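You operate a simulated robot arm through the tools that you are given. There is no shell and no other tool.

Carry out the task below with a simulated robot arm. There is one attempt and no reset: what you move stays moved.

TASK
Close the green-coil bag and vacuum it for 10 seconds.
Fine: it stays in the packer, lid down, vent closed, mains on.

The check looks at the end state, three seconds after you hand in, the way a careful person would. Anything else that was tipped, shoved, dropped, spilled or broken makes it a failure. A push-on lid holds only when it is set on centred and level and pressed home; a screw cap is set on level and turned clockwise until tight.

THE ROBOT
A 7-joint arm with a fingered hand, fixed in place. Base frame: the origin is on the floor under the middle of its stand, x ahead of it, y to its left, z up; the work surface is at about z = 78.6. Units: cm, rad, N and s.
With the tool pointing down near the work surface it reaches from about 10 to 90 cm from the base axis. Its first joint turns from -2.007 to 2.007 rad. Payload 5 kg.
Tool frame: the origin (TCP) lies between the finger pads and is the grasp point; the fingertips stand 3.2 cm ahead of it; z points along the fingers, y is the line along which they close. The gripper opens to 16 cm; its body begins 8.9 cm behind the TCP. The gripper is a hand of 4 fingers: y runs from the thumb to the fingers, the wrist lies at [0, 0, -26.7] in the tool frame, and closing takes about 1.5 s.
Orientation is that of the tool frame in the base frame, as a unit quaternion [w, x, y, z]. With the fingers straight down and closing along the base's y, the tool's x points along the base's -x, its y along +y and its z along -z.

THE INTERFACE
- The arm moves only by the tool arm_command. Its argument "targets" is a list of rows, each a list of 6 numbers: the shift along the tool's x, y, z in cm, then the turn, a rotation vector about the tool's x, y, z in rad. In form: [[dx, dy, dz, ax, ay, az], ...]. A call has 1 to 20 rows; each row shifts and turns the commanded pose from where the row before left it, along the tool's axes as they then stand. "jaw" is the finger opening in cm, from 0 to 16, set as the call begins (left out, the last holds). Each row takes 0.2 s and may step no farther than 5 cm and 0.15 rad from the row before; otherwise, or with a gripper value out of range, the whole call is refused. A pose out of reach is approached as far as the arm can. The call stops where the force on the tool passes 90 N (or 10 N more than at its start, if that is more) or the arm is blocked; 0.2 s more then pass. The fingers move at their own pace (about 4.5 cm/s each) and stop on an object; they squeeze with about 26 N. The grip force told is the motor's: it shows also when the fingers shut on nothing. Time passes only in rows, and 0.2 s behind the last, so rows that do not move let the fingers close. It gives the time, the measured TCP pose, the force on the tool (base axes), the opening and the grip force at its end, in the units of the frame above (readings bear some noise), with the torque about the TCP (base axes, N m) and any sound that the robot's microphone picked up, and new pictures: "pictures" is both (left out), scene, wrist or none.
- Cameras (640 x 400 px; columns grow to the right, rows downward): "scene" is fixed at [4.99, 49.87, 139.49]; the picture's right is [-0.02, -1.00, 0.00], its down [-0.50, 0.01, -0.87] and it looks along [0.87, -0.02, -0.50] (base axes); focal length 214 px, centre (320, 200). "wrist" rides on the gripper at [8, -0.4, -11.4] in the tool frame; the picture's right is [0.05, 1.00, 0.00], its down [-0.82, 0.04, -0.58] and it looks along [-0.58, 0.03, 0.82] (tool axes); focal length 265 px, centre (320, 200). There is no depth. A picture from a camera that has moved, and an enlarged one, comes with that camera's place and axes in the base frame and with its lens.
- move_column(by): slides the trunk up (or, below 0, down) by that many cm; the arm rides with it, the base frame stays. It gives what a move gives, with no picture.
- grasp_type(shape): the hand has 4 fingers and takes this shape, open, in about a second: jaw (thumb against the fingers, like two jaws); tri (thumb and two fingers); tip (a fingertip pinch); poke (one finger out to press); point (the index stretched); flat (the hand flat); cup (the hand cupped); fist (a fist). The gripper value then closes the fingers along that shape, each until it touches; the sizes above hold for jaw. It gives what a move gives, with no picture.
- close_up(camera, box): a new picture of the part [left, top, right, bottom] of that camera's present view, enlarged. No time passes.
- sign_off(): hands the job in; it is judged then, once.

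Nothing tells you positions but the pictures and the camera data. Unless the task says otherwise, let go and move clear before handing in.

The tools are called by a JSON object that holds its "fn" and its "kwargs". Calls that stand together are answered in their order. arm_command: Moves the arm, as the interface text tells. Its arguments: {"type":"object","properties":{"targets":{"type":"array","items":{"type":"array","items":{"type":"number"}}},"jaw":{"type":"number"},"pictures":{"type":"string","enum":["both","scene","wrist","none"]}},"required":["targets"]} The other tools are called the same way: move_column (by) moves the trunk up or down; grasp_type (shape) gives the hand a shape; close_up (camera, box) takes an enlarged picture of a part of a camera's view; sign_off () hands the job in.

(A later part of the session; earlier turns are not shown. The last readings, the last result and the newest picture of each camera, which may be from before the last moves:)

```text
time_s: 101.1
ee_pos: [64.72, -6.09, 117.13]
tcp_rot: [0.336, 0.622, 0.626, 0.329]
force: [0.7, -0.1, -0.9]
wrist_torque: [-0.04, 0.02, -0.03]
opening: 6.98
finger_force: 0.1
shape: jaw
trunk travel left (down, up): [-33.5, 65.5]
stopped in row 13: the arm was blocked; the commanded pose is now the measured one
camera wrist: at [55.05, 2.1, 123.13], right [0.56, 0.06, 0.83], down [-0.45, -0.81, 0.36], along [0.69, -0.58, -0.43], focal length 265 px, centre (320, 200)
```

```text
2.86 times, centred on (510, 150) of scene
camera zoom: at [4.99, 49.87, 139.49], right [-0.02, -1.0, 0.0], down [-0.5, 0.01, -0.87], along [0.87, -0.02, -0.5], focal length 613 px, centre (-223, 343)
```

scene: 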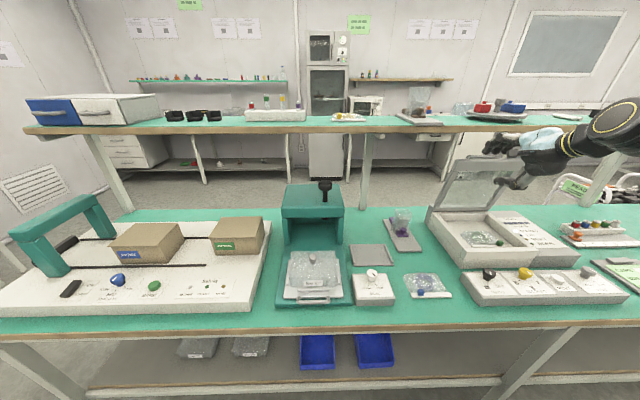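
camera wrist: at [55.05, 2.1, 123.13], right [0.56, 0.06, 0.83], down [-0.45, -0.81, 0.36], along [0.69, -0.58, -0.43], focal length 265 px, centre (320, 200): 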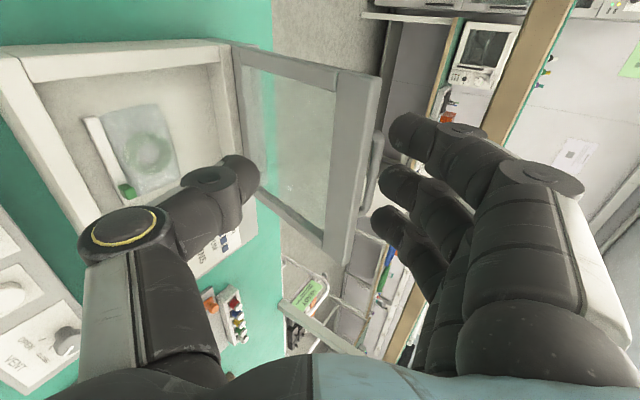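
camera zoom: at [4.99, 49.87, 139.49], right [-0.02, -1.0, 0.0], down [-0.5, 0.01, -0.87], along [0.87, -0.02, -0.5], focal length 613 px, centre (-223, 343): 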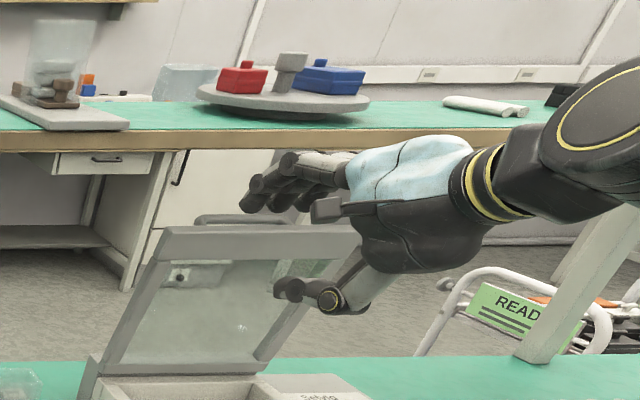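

Now the wrist view shows the lid edge and the handle behind it nicely. I'll zoom in to measure them.

{"fn": "close_up", "kwargs": {"camera": "wrist", "box": [220, 30, 420, 280]}}

{"fn": "close_up", "kwargs": {"camera": "wrist", "box": [320, 50, 420, 130]}}

```text
1.60 times, centred on (320, 155) of wrist
camera zoom: at [55.05, 2.1, 123.13], right [0.56, 0.06, 0.83], down [-0.45, -0.81, 0.36], along [0.69, -0.58, -0.43], focal length 425 px, centre (320, 272)
```

zoom: 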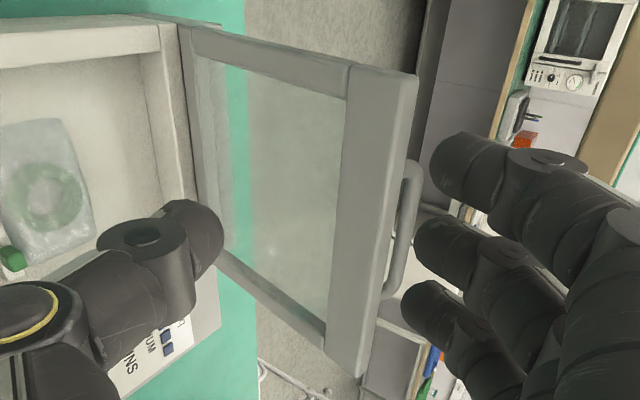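

```text
5.00 times, centred on (370, 90) of wrist
camera zoom: at [55.05, 2.1, 123.13], right [0.56, 0.06, 0.83], down [-0.45, -0.81, 0.36], along [0.69, -0.58, -0.43], focal length 1327 px, centre (70, 750)
```

zoom: 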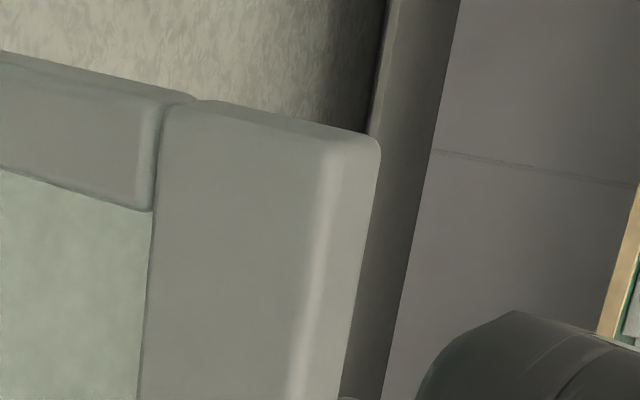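

I now have a good estimate: lid's top edge runs from about (80.7, z 111.8) inner to (82.2, z 112.3) outer, handle bar further back. I'll bring the hand level with the top edge in front of it, then check before reaching over.

{"fn": "arm_command", "kwargs": {"targets": [[0.3, -1.75, 1.97, 0, 0, 0], [0, -1.75, 1.97, 0, 0, 0], [0, 1.3, 2.1, 0, 0, 0], [0, 1.3, 2.1, 0, 0, 0], [0, 1.3, 2.1, 0, 0, 0], [0, 1.3, 2.1, 0, 0, 0], [0, 0, 0, 0, 0, 0]], "jaw": 7, "pictures": "both"}}

{"fn": "close_up", "kwargs": {"camera": "scene", "box": [420, 80, 600, 220]}}

{"fn": "close_up", "kwargs": {"camera": "wrist", "box": [220, 30, 480, 280]}}

```text
time_s: 102.9
ee_pos: [61.96, -42.04, 112.66]
tcp_rot: [0.418, 0.769, 0.427, 0.227]
force: [0.0, 0.8, 0.2]
wrist_torque: [-0.03, 0.01, -0.08]
opening: 6.98
finger_force: 0.1
shape: jaw
trunk travel left (down, up): [-33.5, 65.5]
stopped in row 7: the arm was blocked; the commanded pose is now the measured one
camera wrist: at [57.98, -29.85, 118.47], right [0.49, -0.24, 0.84], down [-0.82, -0.44, 0.36], along [0.28, -0.86, -0.42], focal length 265 px, centre (320, 200)
```

scene: 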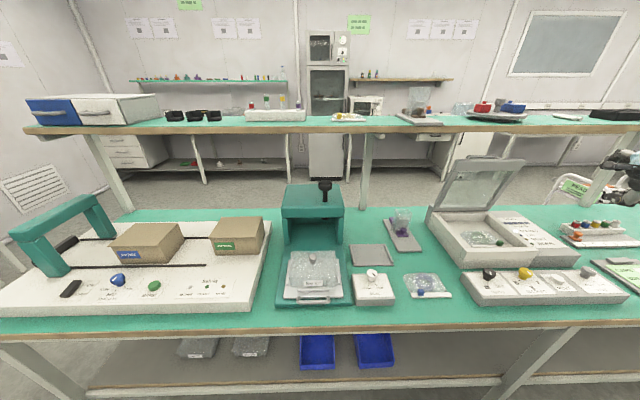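
wrist: 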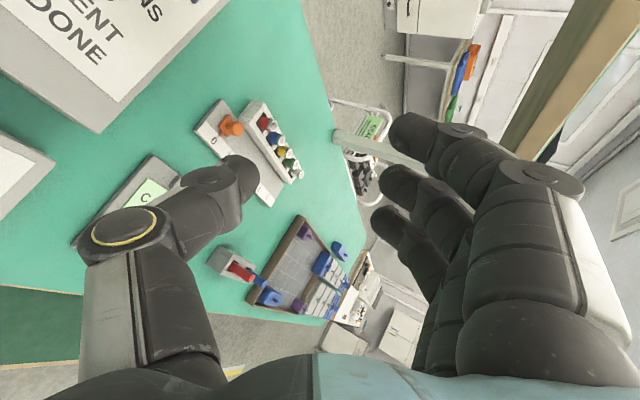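

```text
2.86 times, centred on (510, 150) of scene
camera zoom: at [4.99, 49.87, 139.49], right [-0.02, -1.0, 0.0], down [-0.5, 0.01, -0.87], along [0.87, -0.02, -0.5], focal length 613 px, centre (-223, 343)
```

zoom: 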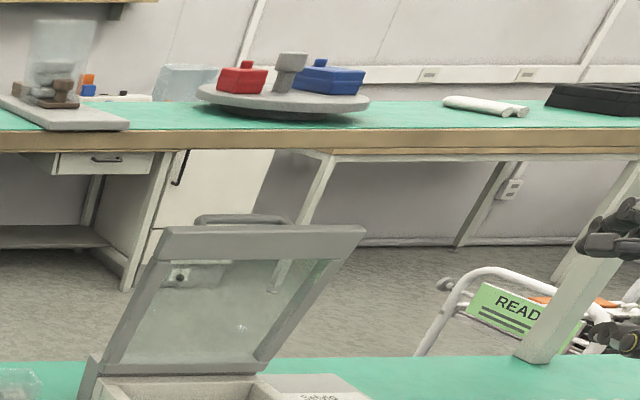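

```text
1.60 times, centred on (350, 155) of wrist
camera zoom: at [57.98, -29.85, 118.47], right [0.49, -0.24, 0.84], down [-0.82, -0.44, 0.36], along [0.28, -0.86, -0.42], focal length 425 px, centre (272, 272)
```

zoom: 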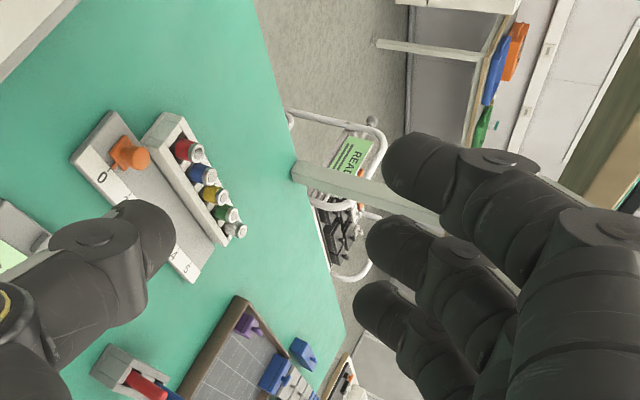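

The arm swung sideways unexpectedly – the wrist was near a singular pose – but nothing was touched. I'll undo the pitch here first and recover a clean posture before trying again.

{"fn": "arm_command", "kwargs": {"targets": [[0, 0, 0, 0.1, 0, 0], [0, 0, 0, 0.14, 0, 0], [0, 0, 0, 0.14, 0, 0], [0, 0, 0, 0.14, 0, 0]], "pictures": "none"}}

{"fn": "arm_command", "kwargs": {"targets": [[0, 0, 0, 0.14, 0, 0], [0, 0, 0, 0.14, 0, 0], [0, 0, 0, 0.14, 0, 0]], "pictures": "scene"}}

```text
time_s: 103.9
ee_pos: [61.88, -42.28, 112.64]
tcp_rot: [0.205, 0.851, 0.471, 0.108]
force: [0.2, 1.0, 0.8]
wrist_torque: [0.0, 0.01, -0.03]
opening: 6.96
finger_force: 0.1
shape: jaw
trunk travel left (down, up): [-33.5, 65.5]
```

```text
time_s: 104.7
ee_pos: [56.65, -39.49, 113.21]
tcp_rot: [0.024, 0.875, 0.483, 0.009]
force: [0.6, -0.2, -0.2]
wrist_torque: [0.02, 0.02, 0.0]
opening: 6.97
finger_force: 0.0
shape: jaw
out of reach, approached as far as the arm can: row 2, 3
trunk travel left (down, up): [-33.5, 65.5]
```

scene: 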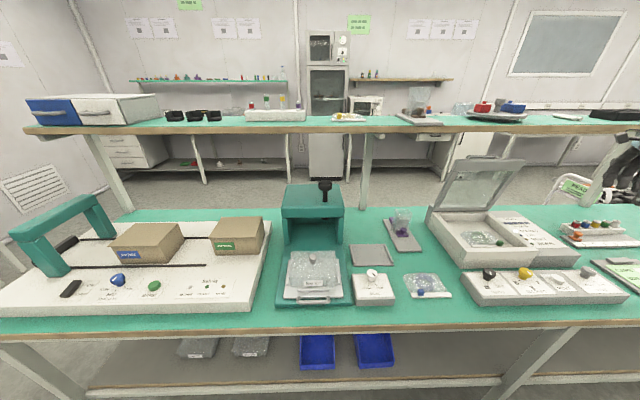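

I've recovered a vertical hand. New idea: in the "tip" shape the two spare fingers stick out straight and slender, so with an upright hand in front of the lid they can hook over its top edge without touching the shelf. First I raise the trunk again and re-yaw.

{"fn": "move_column", "kwargs": {"by": 24}}

{"fn": "arm_command", "kwargs": {"targets": [[0, 0, 3, 0, 0, -0.14], [0, 0, 3, 0, 0, -0.14], [0, 0, 3, 0, 0, -0.14], [0, 0, 3, 0, 0, -0.14], [0, 0, 0, 0, 0, 0]], "pictures": "scene"}}

```text
time_s: 107.2
ee_pos: [56.91, -39.38, 137.25]
tcp_rot: [0.024, 0.875, 0.483, 0.01]
force: [-0.1, -0.6, -1.1]
wrist_torque: [0.0, -0.01, 0.02]
opening: 6.95
finger_force: 0.1
shape: jaw
trunk travel left (down, up): [-57.5, 41.5]
```

```text
time_s: 108.4
ee_pos: [54.75, -38.31, 126.24]
tcp_rot: [0.027, 0.707, 0.707, 0.003]
force: [-0.1, 0.7, 0.2]
wrist_torque: [0.04, -0.02, 0.0]
opening: 6.97
finger_force: 0.1
shape: jaw
out of reach, approached as far as the arm can: row 1, 2, 3, 4
trunk travel left (down, up): [-57.5, 41.5]
```

scene: 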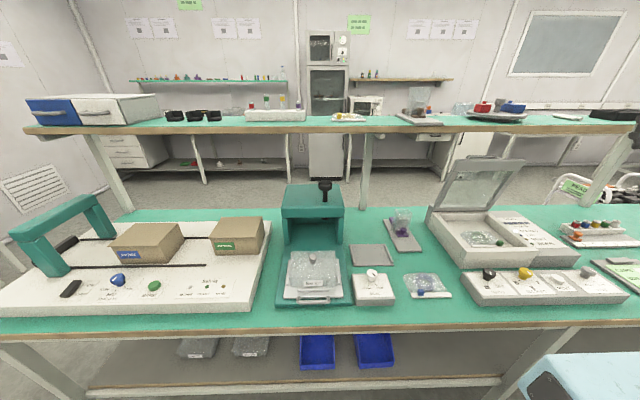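

{"fn": "arm_command", "kwargs": {"targets": [[0, 0, 4, 0, 0, 0], [4, 0.5, 1, 0, 0, 0], [4, 0.5, 1, 0, 0, 0], [4, 0.5, 0, 0, 0, 0], [4, 0.5, 0, 0, 0, 0], [4, 0.5, 0, 0, 0, 0], [4, 0.5, 0, 0, 0, 0], [4, 0.5, 0, 0, 0, 0], [4, 0.5, 0, 0, 0, 0], [0, 0, 0, -0.042, -0.034, 0], [0, 0, 0, 0, 0, 0]], "pictures": "none"}}

{"fn": "grasp_type", "kwargs": {"shape": "tip"}}

{"fn": "arm_command", "kwargs": {"targets": [[0, 0, 0, 0, 0, 0], [0, 0, 0, 0, 0, 0], [0, 0, 0, 0, 0, 0], [0, 0, 0, 0, 0, 0], [0, 0, 0, 0, 0, 0], [0, 0, 0, 0, 0, 0], [0, 0, 0, 0, 0, 0]], "jaw": 1, "pictures": "both"}}

{"fn": "close_up", "kwargs": {"camera": "scene", "box": [420, 60, 600, 220]}}

```text
time_s: 110.8
ee_pos: [56.93, -5.85, 120.29]
tcp_rot: [0.054, 0.706, 0.706, 0.006]
force: [-1.3, -0.2, -0.2]
wrist_torque: [0.03, -0.04, -0.01]
opening: 6.98
finger_force: 0.0
shape: jaw
out of reach, approached as far as the arm can: row 1, 9
trunk travel left (down, up): [-57.5, 41.5]
```

```text
time_s: 111.7
ee_pos: [56.88, -5.86, 120.3]
tcp_rot: [0.053, 0.706, 0.706, 0.006]
force: [-0.5, 0.6, 0.4]
wrist_torque: [-0.04, 0.02, -0.01]
opening: 15.99
finger_force: 0.2
shape: tip
trunk travel left (down, up): [-57.5, 41.5]
```

```text
time_s: 113.3
ee_pos: [56.81, -5.92, 120.28]
tcp_rot: [0.052, 0.707, 0.705, 0.006]
force: [-0.1, 0.3, -0.5]
wrist_torque: [0.02, 0.01, -0.01]
opening: 1.8
finger_force: 0.1
shape: tip
trunk travel left (down, up): [-57.5, 41.5]
camera wrist: at [55.59, 3.08, 131.02], right [1.0, 0.05, 0.08], down [-0.01, -0.77, 0.63], along [0.1, -0.63, -0.77], focal length 265 px, centre (320, 200)
```

scene: 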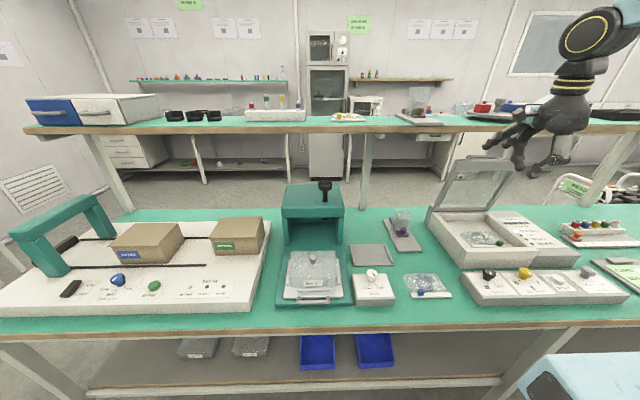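
wrist: 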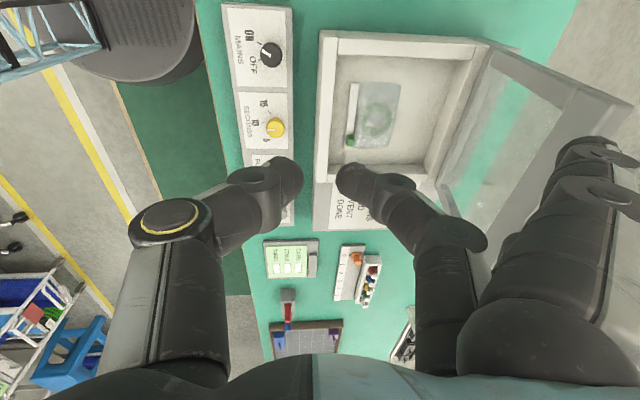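

```text
2.50 times, centred on (510, 140) of scene
camera zoom: at [4.99, 49.87, 139.49], right [-0.02, -1.0, 0.0], down [-0.5, 0.01, -0.87], along [0.87, -0.02, -0.5], focal length 536 px, centre (-155, 350)
```

zoom: 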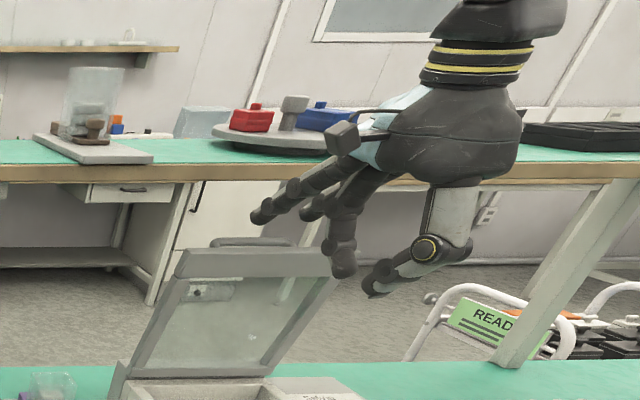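

The spare fingers reach about 13 cm out, which is a good slender hook. I'll level the hand, then advance in front of and just above the lid's top edge.

{"fn": "arm_command", "kwargs": {"targets": [[0, 0, 1, 0.083, 0.066, 0], [0, 2, 2, 0, 0, 0], [0, 3, 1.5, 0, 0, 0], [-0.4, 3, 0.8, 0, 0, 0], [0, 0, 0, 0, 0, 0]], "jaw": 1, "pictures": "both"}}

{"fn": "close_up", "kwargs": {"camera": "scene", "box": [420, 60, 600, 220]}}

```text
time_s: 114.5
ee_pos: [56.03, -7.02, 120.01]
tcp_rot: [0.001, 0.707, 0.707, 0.001]
force: [-0.6, -0.7, -0.1]
wrist_torque: [-0.01, 0.0, 0.01]
opening: 1.03
finger_force: 0.0
shape: tip
out of reach, approached as far as the arm can: row 1, 2, 3, 4
trunk travel left (down, up): [-57.5, 41.5]
camera wrist: at [55.64, 1.18, 131.36], right [1.0, 0.05, 0.0], down [0.04, -0.81, 0.58], along [0.03, -0.58, -0.82], focal length 265 px, centre (320, 200)
```

scene: 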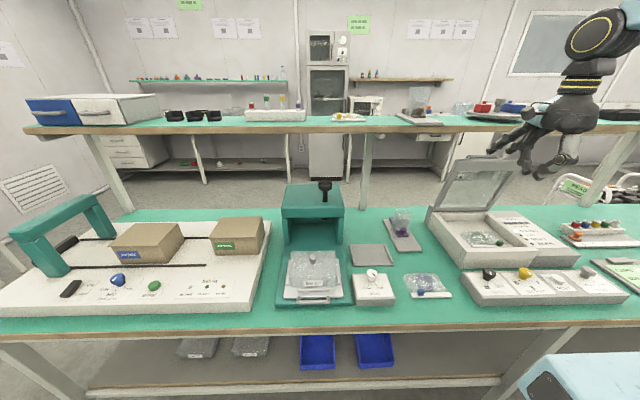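
wrist: 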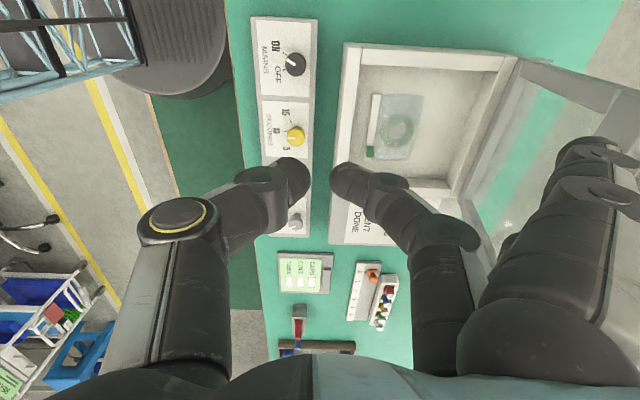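

```text
2.50 times, centred on (510, 140) of scene
camera zoom: at [4.99, 49.87, 139.49], right [-0.02, -1.0, 0.0], down [-0.5, 0.01, -0.87], along [0.87, -0.02, -0.5], focal length 536 px, centre (-155, 350)
```

zoom: 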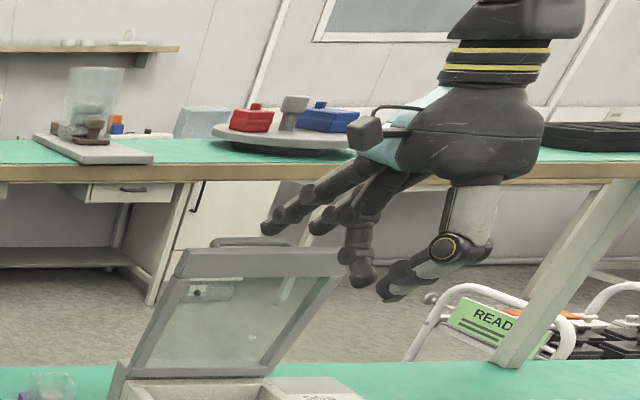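

The arm is stuck near a joint limit in this posture. I'll move down to a more comfortable height and let the posture recover.

{"fn": "arm_command", "kwargs": {"targets": [[0, 0, 3, 0, 0, 0], [0, 0, 3, 0, 0, 0], [0, 0, 3, 0, 0, 0], [0, 0, 3, 0, 0, 0], [0, 0, 0, 0, 0, 0]], "pictures": "scene"}}

```text
time_s: 115.7
ee_pos: [50.71, -8.08, 112.07]
tcp_rot: [0.002, 0.707, 0.707, 0.001]
force: [0.1, -1.2, -0.1]
wrist_torque: [0.04, -0.02, -0.03]
opening: 1.04
finger_force: 0.0
shape: tip
out of reach, approached as far as the arm can: row 1, 2, 3, 4
trunk travel left (down, up): [-57.5, 41.5]
```

scene: 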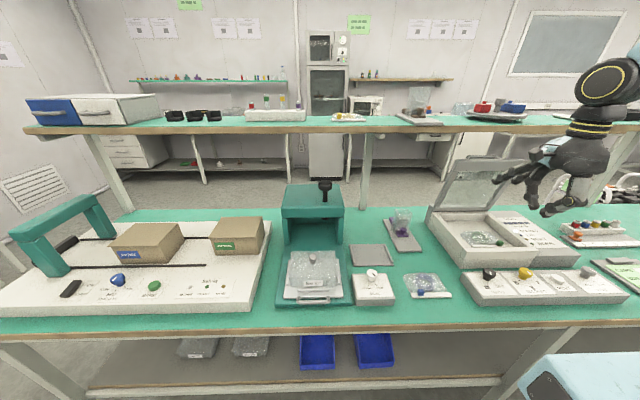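

{"fn": "arm_command", "kwargs": {"targets": [[0, -4, 0, 0, 0, 0], [0, -4, 0, 0, 0, 0], [0, 0, 0, 0, 0, 0]], "pictures": "none"}}

{"fn": "arm_command", "kwargs": {"targets": [[0, 0, 3, 0, 0, 0], [0, 0, 3, 0, 0, 0], [0, 0, 0, 0, 0, 0]], "pictures": "scene"}}

```text
time_s: 116.5
ee_pos: [42.63, -8.07, 112.03]
tcp_rot: [0.0, 0.707, 0.707, -0.001]
force: [0.2, 0.0, 0.1]
wrist_torque: [0.0, -0.01, -0.01]
opening: 1.07
finger_force: 0.0
shape: tip
trunk travel left (down, up): [-57.5, 41.5]
```

```text
time_s: 117.3
ee_pos: [42.81, -8.07, 106.13]
tcp_rot: [0.0, 0.707, 0.707, 0.001]
force: [0.3, 0.1, 0.3]
wrist_torque: [0.04, -0.02, 0.0]
opening: 1.03
finger_force: 0.1
shape: tip
trunk travel left (down, up): [-57.5, 41.5]
```

scene: 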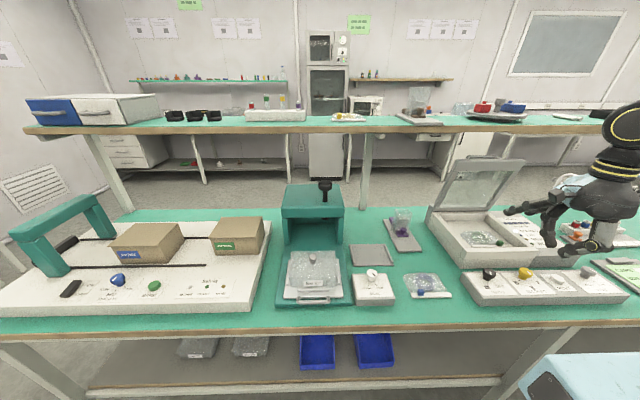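

Moving inward works fine. I'll look at the arm's posture from the scene camera to understand which way it's folded.

{"fn": "close_up", "kwargs": {"camera": "scene", "box": [440, 0, 640, 280]}}

{"fn": "arm_command", "kwargs": {"targets": [[0, 0, 3, 0, 0, 0], [0, 0, 3, 0, 0, 0], [0, 0, 2, 0, 0, 0], [0, 3, 0, 0, 0, 0], [0, 3, 0, 0, 0, 0], [0, 0, 0, 0, 0, 0]], "pictures": "both"}}

```text
1.43 times, centred on (540, 140) of scene
camera zoom: at [4.99, 49.87, 139.49], right [-0.02, -1.0, 0.0], down [-0.5, 0.01, -0.87], along [0.87, -0.02, -0.5], focal length 306 px, centre (6, 286)
```

zoom: 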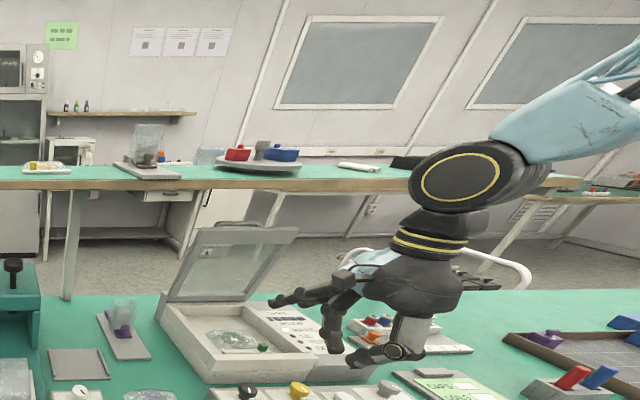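

```text
time_s: 118.7
ee_pos: [44.42, -9.15, 105.94]
tcp_rot: [0.0, 0.707, 0.707, 0.001]
force: [-0.7, -0.3, 0.2]
wrist_torque: [-0.01, 0.0, 0.03]
opening: 1.03
finger_force: 0.1
shape: tip
out of reach, approached as far as the arm can: row 1, 2, 3, 4, 5
trunk travel left (down, up): [-57.5, 41.5]
camera wrist: at [43.96, -0.88, 117.36], right [1.0, 0.05, 0.0], down [0.04, -0.81, 0.58], along [0.03, -0.58, -0.82], focal length 265 px, centre (320, 200)
```

scene: 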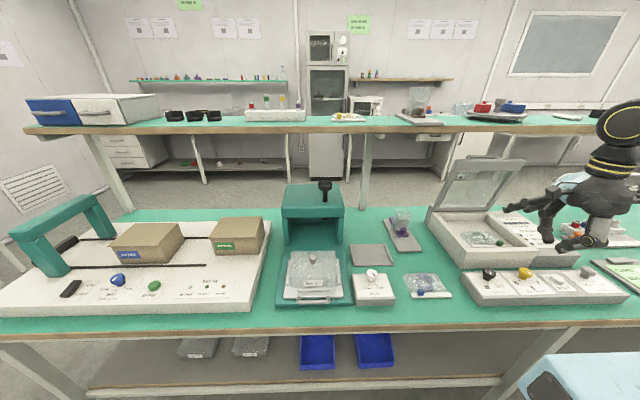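
wrist: 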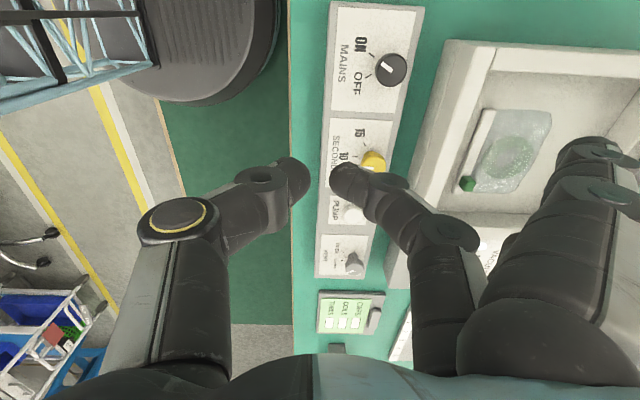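

The elbow has swung out to the right, limiting reach. I'll unwind the wrist by yawing back toward 0 and see if mobility returns.

{"fn": "arm_command", "kwargs": {"targets": [[0, 0, -2, 0, 0, -0.14], [0, 0, 0, 0, 0, -0.14], [0, 0, 0, 0, 0, -0.14], [0, 0, 0, 0, 0, -0.14], [0, 0, 0, 0, 0, -0.14], [0, 0, 0, 0, 0, -0.14], [0, 0, 0, 0, 0, 0]], "pictures": "none"}}

{"fn": "arm_command", "kwargs": {"targets": [[0, 0, 3, 0, 0, 0], [0, 0, 3, 0, 0, 0], [0, 0, 0, 0, 0, 0]], "pictures": "scene"}}

```text
time_s: 120.3
ee_pos: [44.35, -9.02, 108.0]
tcp_rot: [0.001, 0.357, 0.934, -0.001]
force: [0.5, 0.6, 0.3]
wrist_torque: [0.02, 0.02, -0.05]
opening: 1.02
finger_force: 0.0
shape: tip
trunk travel left (down, up): [-57.5, 41.5]
```

```text
time_s: 121.1
ee_pos: [42.51, -9.39, 104.45]
tcp_rot: [0.002, 0.358, 0.934, 0.001]
force: [-1.3, 0.0, -0.1]
wrist_torque: [0.0, -0.02, -0.02]
opening: 1.02
finger_force: 0.1
shape: tip
out of reach, approached as far as the arm can: row 1, 2
trunk travel left (down, up): [-57.5, 41.5]
```

scene: 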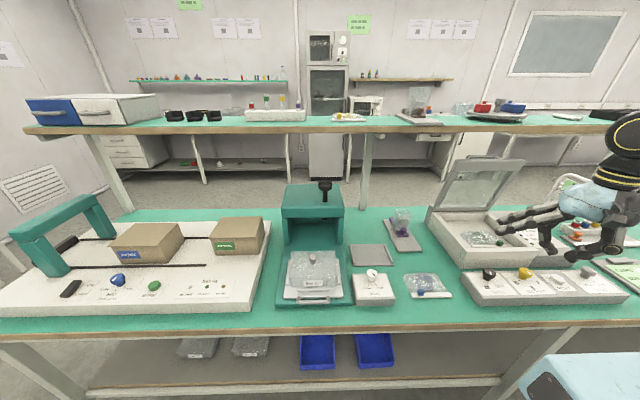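

The limit looks like the base joint being wound to one side. I'll raise and sweep the hand to the left (+y) side so that the arm unwinds, watching for warnings.

{"fn": "arm_command", "kwargs": {"targets": [[0, 0, -4, 0, 0, 0], [0, 0, -4, 0, 0, 0], [0, 0, -4, 0, 0, 0], [2.67, 2.98, 0, 0, 0, 0], [2.67, 2.98, 0, 0, 0, 0], [2.67, 2.98, 0, 0, 0, 0], [2.67, 2.98, 0, 0, 0, 0], [2.67, 2.98, 0, 0, 0, 0], [2.67, 2.98, 0, 0, 0, 0], [2.67, 2.98, 0, 0, 0, 0], [2.67, 2.98, 0, 0, 0, 0], [2.67, 2.98, 0, 0, 0, 0], [0, 0, 0, 0, 0, 0]], "jaw": 1, "pictures": "scene"}}

```text
time_s: 123.9
ee_pos: [42.42, 26.62, 116.45]
tcp_rot: [0.002, 0.357, 0.934, 0.0]
force: [0.6, -0.6, -0.6]
wrist_torque: [-0.01, 0.01, 0.02]
opening: 1.04
finger_force: 0.0
shape: tip
trunk travel left (down, up): [-57.5, 41.5]
```

scene: 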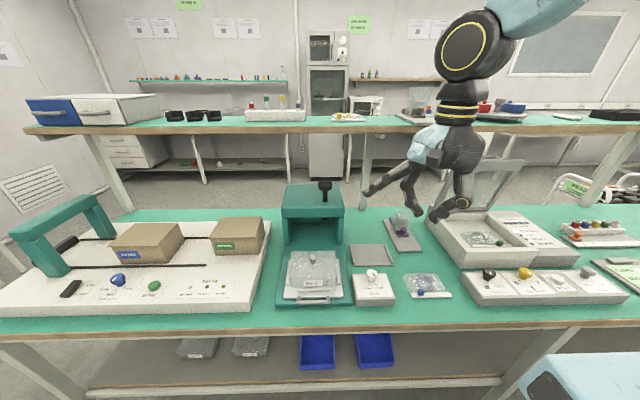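

{"fn": "arm_command", "kwargs": {"targets": [[-1.19, 3.76, 0, 0, 0, 0], [-1.19, 3.76, 0, 0, 0, 0], [-1.19, 3.76, 0, 0, 0, 0], [-1.19, 3.76, 0, 0, 0, 0], [-1.19, 3.76, 0, 0, 0, 0], [-1.19, 3.76, 0, 0, 0, 0], [0, 0, 0, 0, 0, 0]], "pictures": "scene"}}

```text
time_s: 125.5
ee_pos: [62.78, 38.58, 116.56]
tcp_rot: [0.001, 0.358, 0.934, 0.0]
force: [0.4, 0.4, 0.7]
wrist_torque: [0.02, -0.02, 0.02]
opening: 1.01
finger_force: 0.1
shape: tip
trunk travel left (down, up): [-57.5, 41.5]
```

scene: 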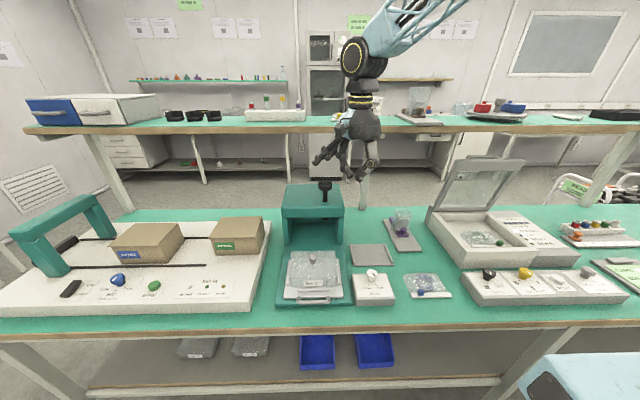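

Reach is restored on this side. I'll extend a bit further to straighten the arm's fold, then swing back toward the packer.

{"fn": "arm_command", "kwargs": {"targets": [[-0.9, 3.2, 0, 0, 0, 0], [-0.9, 3.2, 0, 0, 0, 0], [0, 0, 0, 0, 0, 0], [0.9, -3.2, 0, 0, 0, 0], [0.9, -3.2, 0, 0, 0, 0], [-2.67, -2.98, 0, 0, 0, 0], [-2.67, -2.98, 0, 0, 0, 0], [-2.67, -2.98, 0, 0, 0, 0], [-2.67, -2.98, 0, 0, 0, 0], [-2.67, -2.98, 0, 0, 0, 0], [0, 0, 0, 0, 0, 0]], "pictures": "scene"}}

```text
time_s: 127.9
ee_pos: [62.86, 18.61, 116.53]
tcp_rot: [0.001, 0.357, 0.934, 0.0]
force: [-0.1, 0.2, 0.2]
wrist_torque: [-0.01, -0.02, 0.04]
opening: 1.0
finger_force: 0.0
shape: tip
trunk travel left (down, up): [-57.5, 41.5]
```

scene: 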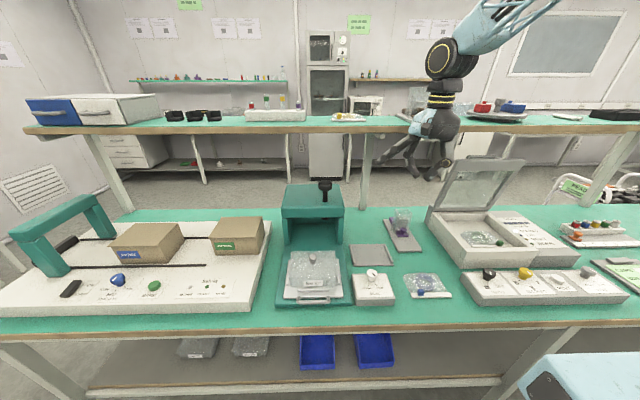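

No warnings. Now yaw to 90° and move over to y≈-6.3 in front of the lid.

{"fn": "arm_command", "kwargs": {"targets": [[0, 0, 0, 0, 0, 0.14], [0, 0, 0, 0, 0, 0.14], [0, 0, 0, 0, 0, 0.14], [0, 0, 0, 0, 0, 0.14], [0, 0, 0, 0, 0, 0.14], [0, 0, 0, 0, 0, 0.14], [-4, 0, 0, 0, 0, 0], [-4, 0, 0, 0, 0, 0], [-4, 0, 0, 0, 0, 0], [-4, 0, 0, 0, 0, 0], [-4, 0, 0, 0, 0, 0], [-4.5, 0, 0, 0, 0, 0], [0, 0, 0, 0, 0, 0]], "pictures": "both"}}

{"fn": "close_up", "kwargs": {"camera": "scene", "box": [420, 60, 600, 220]}}

```text
time_s: 130.7
ee_pos: [62.82, -5.92, 116.41]
tcp_rot: [0.001, 0.708, 0.707, 0.0]
force: [-0.8, 0.2, -0.1]
wrist_torque: [0.02, 0.0, -0.01]
opening: 1.02
finger_force: 0.1
shape: tip
trunk travel left (down, up): [-57.5, 41.5]
camera wrist: at [62.34, 2.33, 127.94], right [1.0, 0.05, 0.0], down [0.04, -0.81, 0.58], along [0.03, -0.58, -0.82], focal length 265 px, centre (320, 200)
```

scene: 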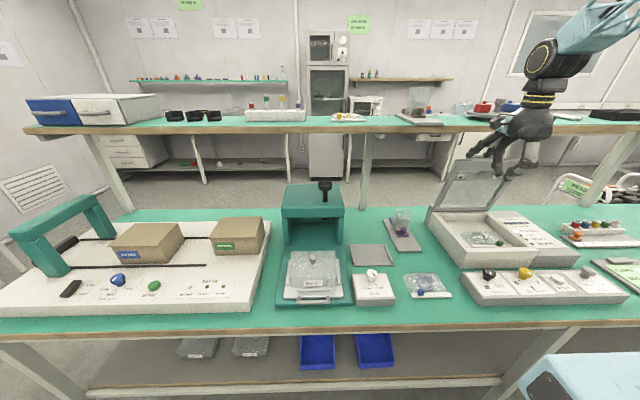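
wrist: 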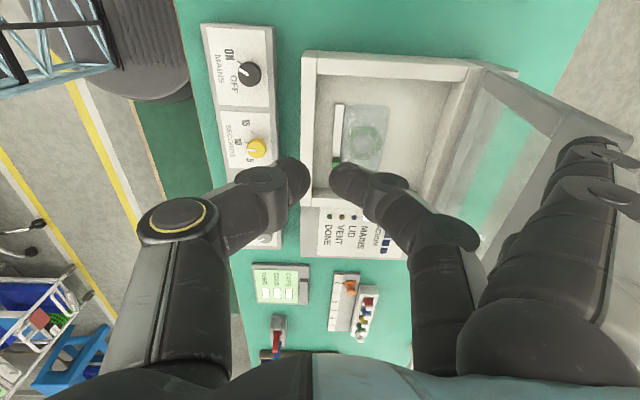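

```text
2.50 times, centred on (510, 140) of scene
camera zoom: at [4.99, 49.87, 139.49], right [-0.02, -1.0, 0.0], down [-0.5, 0.01, -0.87], along [0.87, -0.02, -0.5], focal length 536 px, centre (-155, 350)
```

zoom: 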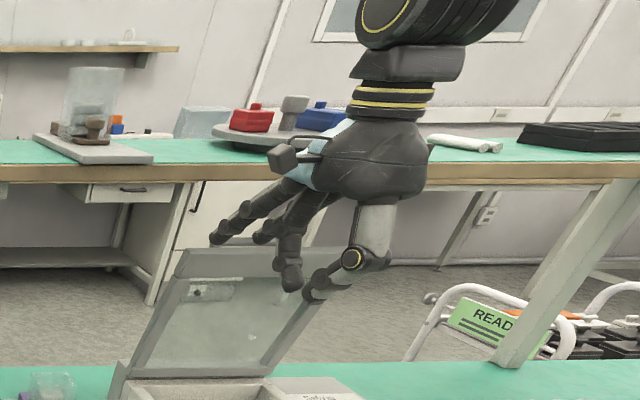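

The arm is mobile again and upright at (62.8, -5.9, 116.4). I'll advance so the two extended fingers pass over the lid's top edge, staying below the shelf.

{"fn": "arm_command", "kwargs": {"targets": [[-0.3, 2.5, 0.4, 0, 0, 0], [0, 2.5, 0.4, 0, 0, 0], [0, 2, 0.3, 0, 0, 0], [0, 0, 0, 0, 0, 0]], "pictures": "both"}}

{"fn": "close_up", "kwargs": {"camera": "scene", "box": [420, 90, 540, 190]}}

{"fn": "close_up", "kwargs": {"camera": "wrist", "box": [440, 60, 640, 260]}}

```text
time_s: 131.7
ee_pos: [69.92, -6.07, 115.4]
tcp_rot: [0.001, 0.707, 0.707, 0.0]
force: [0.1, 0.1, 0.0]
wrist_torque: [0.0, 0.03, 0.02]
opening: 1.01
finger_force: 0.1
shape: tip
trunk travel left (down, up): [-57.5, 41.5]
camera wrist: at [69.45, 2.08, 126.93], right [1.0, 0.05, 0.0], down [0.04, -0.81, 0.58], along [0.03, -0.58, -0.82], focal length 265 px, centre (320, 200)
```

scene: 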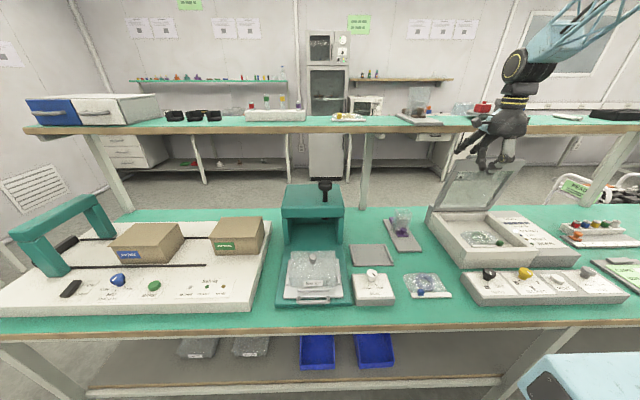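
wrist: 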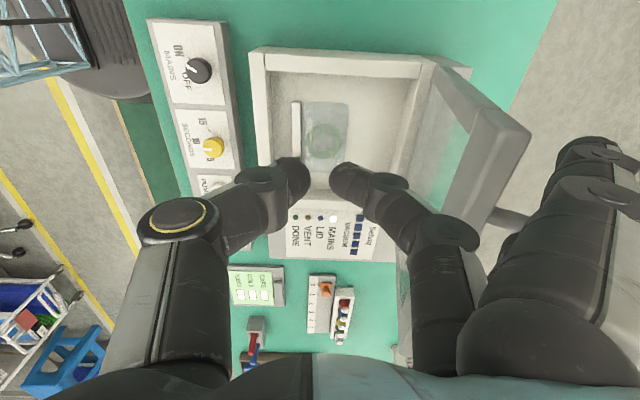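

```text
4.00 times, centred on (480, 140) of scene
camera zoom: at [4.99, 49.87, 139.49], right [-0.02, -1.0, 0.0], down [-0.5, 0.01, -0.87], along [0.87, -0.02, -0.5], focal length 858 px, centre (-320, 440)
```

zoom: 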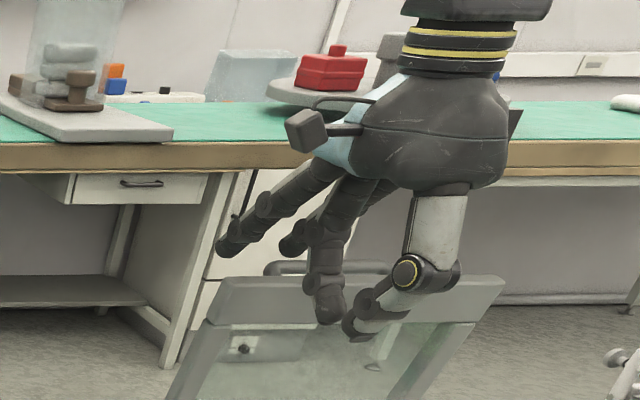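

```text
2.00 times, centred on (540, 160) of wrist
camera zoom: at [69.45, 2.08, 126.93], right [1.0, 0.05, 0.0], down [0.04, -0.81, 0.58], along [0.03, -0.58, -0.82], focal length 531 px, centre (-120, 280)
```

zoom: 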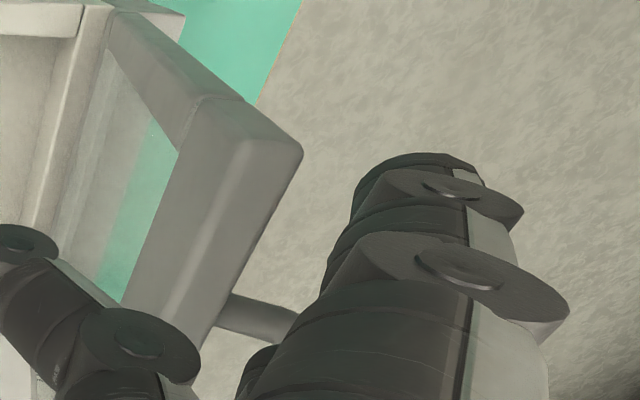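

The fingertips are just beyond the lid's outer edge and about 2 cm above it. I'll move slightly forward and lower so they hang behind the edge.

{"fn": "arm_command", "kwargs": {"targets": [[0, 1.3, 0, 0, 0, 0], [0, 0, 1.5, 0, 0, 0], [0, 0, 1.5, 0, 0, 0], [0, 0, 0, 0, 0, 0]], "pictures": "both"}}

{"fn": "close_up", "kwargs": {"camera": "scene", "box": [420, 90, 540, 190]}}

{"fn": "close_up", "kwargs": {"camera": "wrist", "box": [440, 60, 640, 260]}}

```text
time_s: 132.7
ee_pos: [71.24, -6.15, 112.66]
tcp_rot: [0.002, 0.707, 0.707, 0.0]
force: [-0.7, 0.5, 4.1]
wrist_torque: [-0.13, -0.44, 0.06]
opening: 1.05
finger_force: 0.2
shape: tip
trunk travel left (down, up): [-57.5, 41.5]
camera wrist: at [70.79, 2.02, 123.96], right [1.0, 0.05, 0.0], down [0.04, -0.81, 0.58], along [0.03, -0.58, -0.82], focal length 265 px, centre (320, 200)
```

scene: 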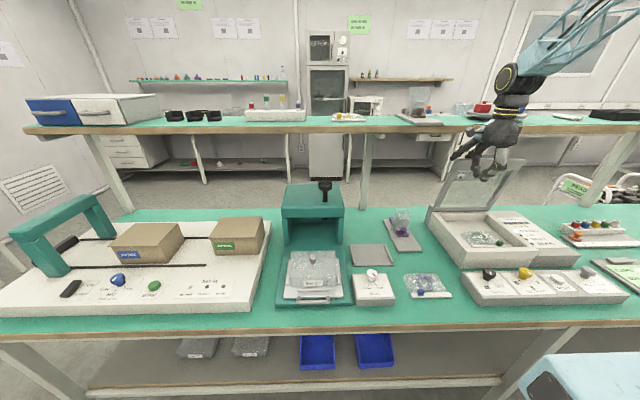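
wrist: 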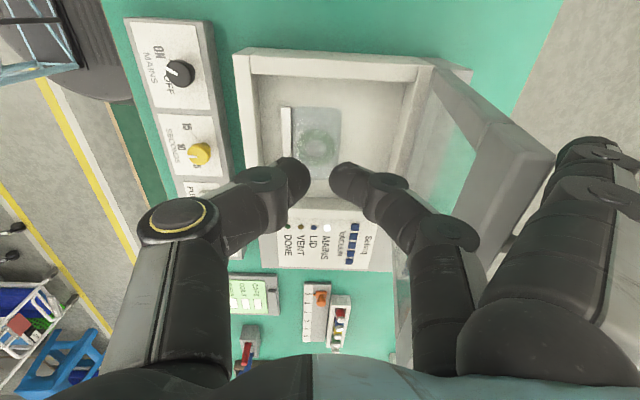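

```text
4.00 times, centred on (480, 140) of scene
camera zoom: at [4.99, 49.87, 139.49], right [-0.02, -1.0, 0.0], down [-0.5, 0.01, -0.87], along [0.87, -0.02, -0.5], focal length 858 px, centre (-320, 440)
```

zoom: 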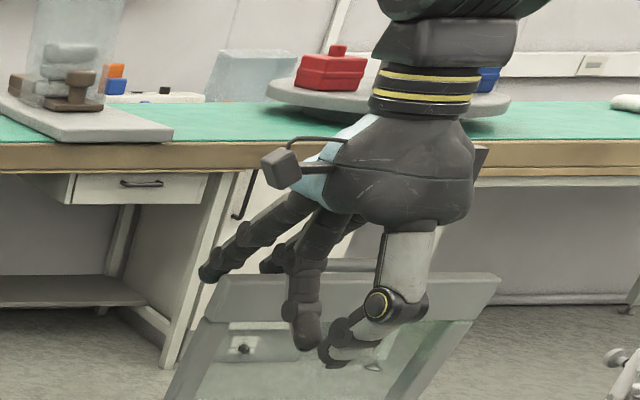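

```text
2.00 times, centred on (540, 160) of wrist
camera zoom: at [70.79, 2.02, 123.96], right [1.0, 0.05, 0.0], down [0.04, -0.81, 0.58], along [0.03, -0.58, -0.82], focal length 531 px, centre (-120, 280)
```

zoom: 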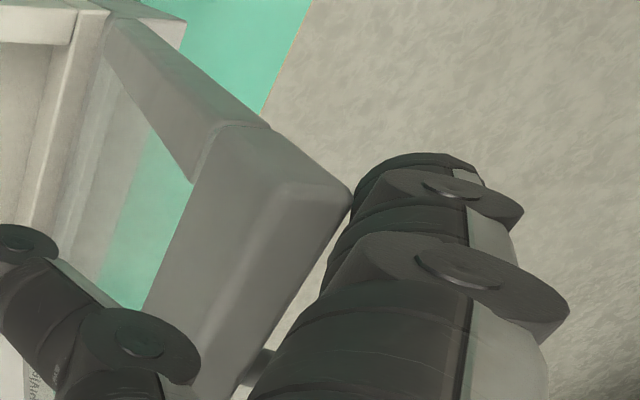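

Light contact with the lid's outer corner. Now I pull gently toward -x, following the lid's arc, and see how the lid reacts.

{"fn": "arm_command", "kwargs": {"targets": [[0, -1, 0.1, 0, 0, 0], [0, -1.25, 0.2, 0, 0, 0], [0, 0, 0, 0, 0, 0]], "pictures": "both"}}

{"fn": "close_up", "kwargs": {"camera": "scene", "box": [420, 90, 540, 190]}}

{"fn": "close_up", "kwargs": {"camera": "wrist", "box": [440, 60, 640, 260]}}

```text
time_s: 133.5
ee_pos: [68.81, -6.23, 112.21]
tcp_rot: [0.001, 0.707, 0.707, 0.0]
force: [-0.4, 1.4, 4.3]
wrist_torque: [-0.13, -0.55, 0.12]
opening: 1.03
finger_force: 0.0
shape: tip
trunk travel left (down, up): [-57.5, 41.5]
camera wrist: at [68.49, 2.04, 123.62], right [1.0, 0.05, 0.0], down [0.04, -0.81, 0.58], along [0.03, -0.58, -0.82], focal length 265 px, centre (320, 200)
```

scene: 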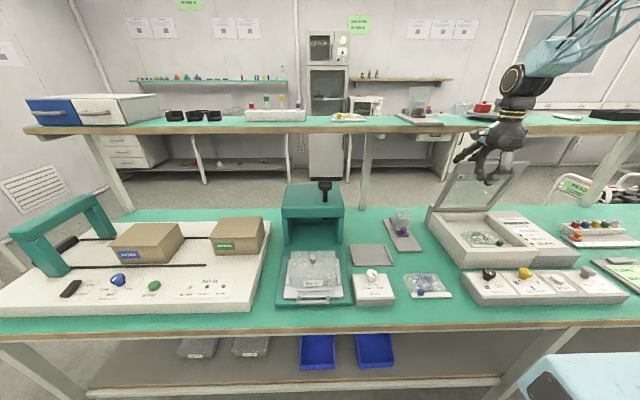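
wrist: 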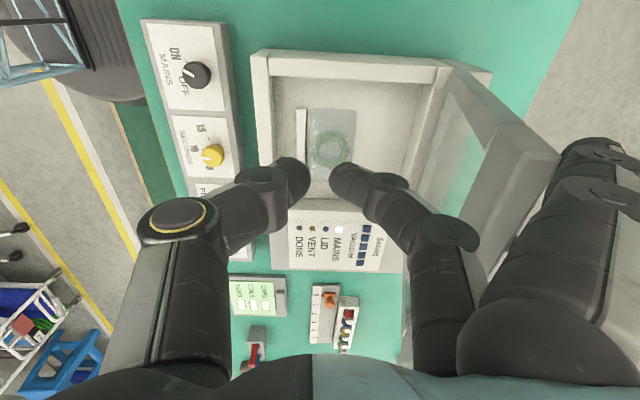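

```text
4.00 times, centred on (480, 140) of scene
camera zoom: at [4.99, 49.87, 139.49], right [-0.02, -1.0, 0.0], down [-0.5, 0.01, -0.87], along [0.87, -0.02, -0.5], focal length 858 px, centre (-320, 440)
```

zoom: 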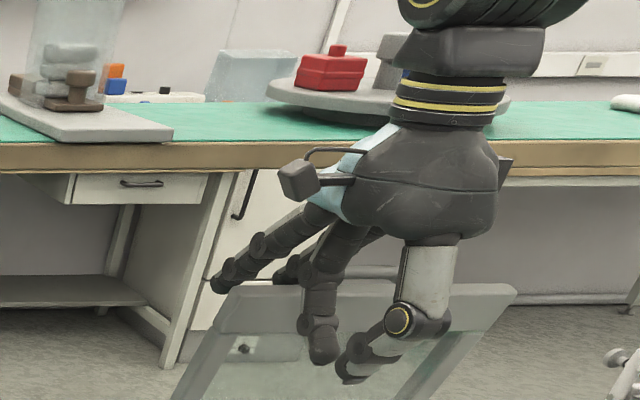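

```text
2.00 times, centred on (540, 160) of wrist
camera zoom: at [68.49, 2.04, 123.62], right [1.0, 0.05, 0.0], down [0.04, -0.81, 0.58], along [0.03, -0.58, -0.82], focal length 531 px, centre (-120, 280)
```

zoom: 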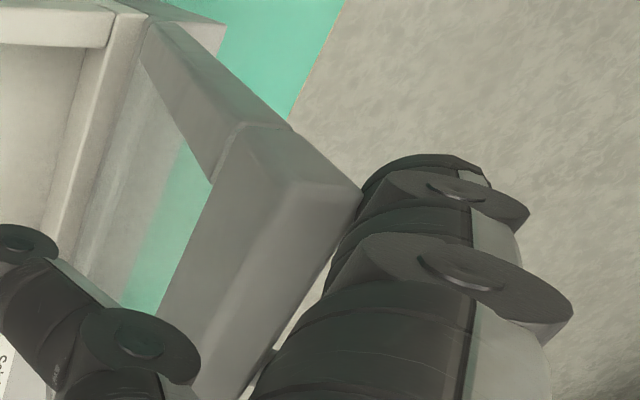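

The lid follows the finger easily with only ~4 N. Continuing along the arc.

{"fn": "arm_command", "kwargs": {"targets": [[0, -1.05, 0.23, 0, 0, 0], [0, -1.05, 0.25, 0, 0, 0], [0, -1.02, 0.32, 0, 0, 0], [0, -1.02, 0.34, 0, 0, 0], [0, -1.0, 0.4, 0, 0, 0], [0, -0.98, 0.43, 0, 0, 0], [0, -0.95, 0.5, 0, 0, 0], [0, -0.95, 0.52, 0, 0, 0], [0, 0, 0, 0, 0, 0]], "pictures": "both"}}

{"fn": "close_up", "kwargs": {"camera": "scene", "box": [420, 90, 560, 220]}}

{"fn": "close_up", "kwargs": {"camera": "wrist", "box": [380, 60, 640, 260]}}

```text
time_s: 135.5
ee_pos: [60.81, -6.05, 109.12]
tcp_rot: [0.001, 0.707, 0.707, 0.001]
force: [-6.3, 7.8, 14.3]
wrist_torque: [-0.51, -2.1, 0.56]
opening: 1.03
finger_force: 0.1
shape: tip
trunk travel left (down, up): [-57.5, 41.5]
camera wrist: at [60.37, 2.08, 120.64], right [1.0, 0.05, 0.0], down [0.04, -0.81, 0.58], along [0.03, -0.58, -0.82], focal length 265 px, centre (320, 200)
```

scene: 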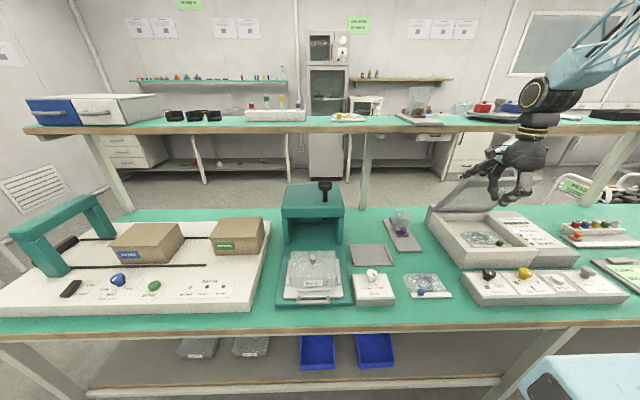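
wrist: 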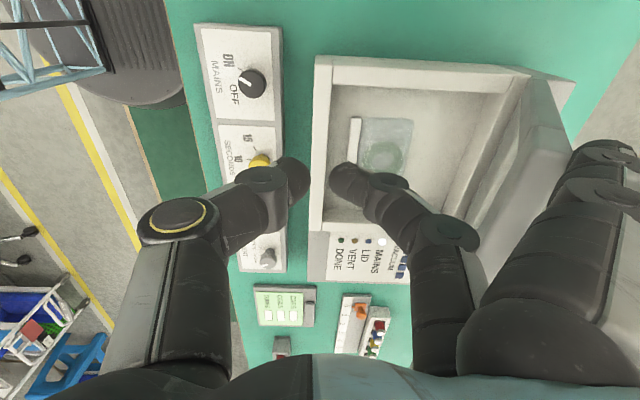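

```text
3.08 times, centred on (490, 155) of scene
camera zoom: at [4.99, 49.87, 139.49], right [-0.02, -1.0, 0.0], down [-0.5, 0.01, -0.87], along [0.87, -0.02, -0.5], focal length 660 px, centre (-203, 338)
```

zoom: 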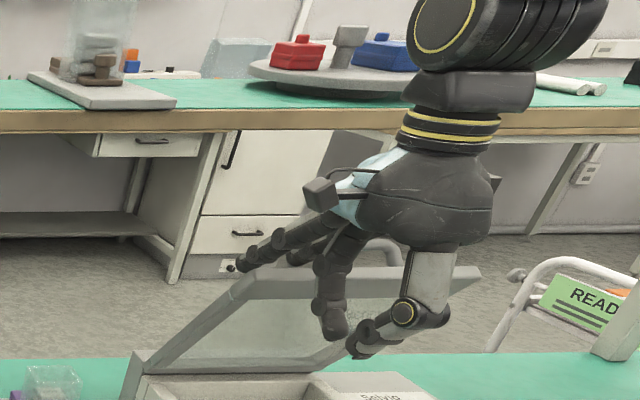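

```text
2.00 times, centred on (510, 160) of wrist
camera zoom: at [60.37, 2.08, 120.64], right [1.0, 0.05, 0.0], down [0.04, -0.81, 0.58], along [0.03, -0.58, -0.82], focal length 531 px, centre (-60, 280)
```

zoom: 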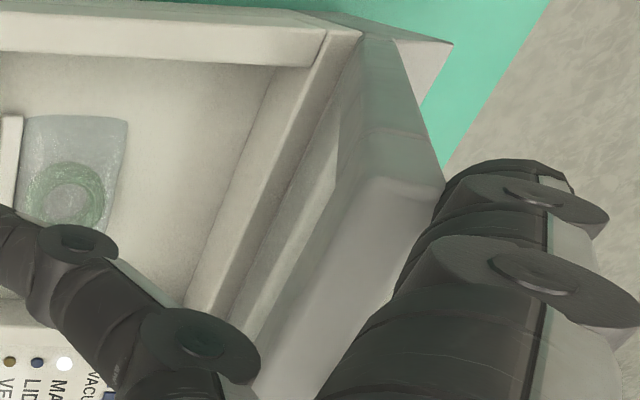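

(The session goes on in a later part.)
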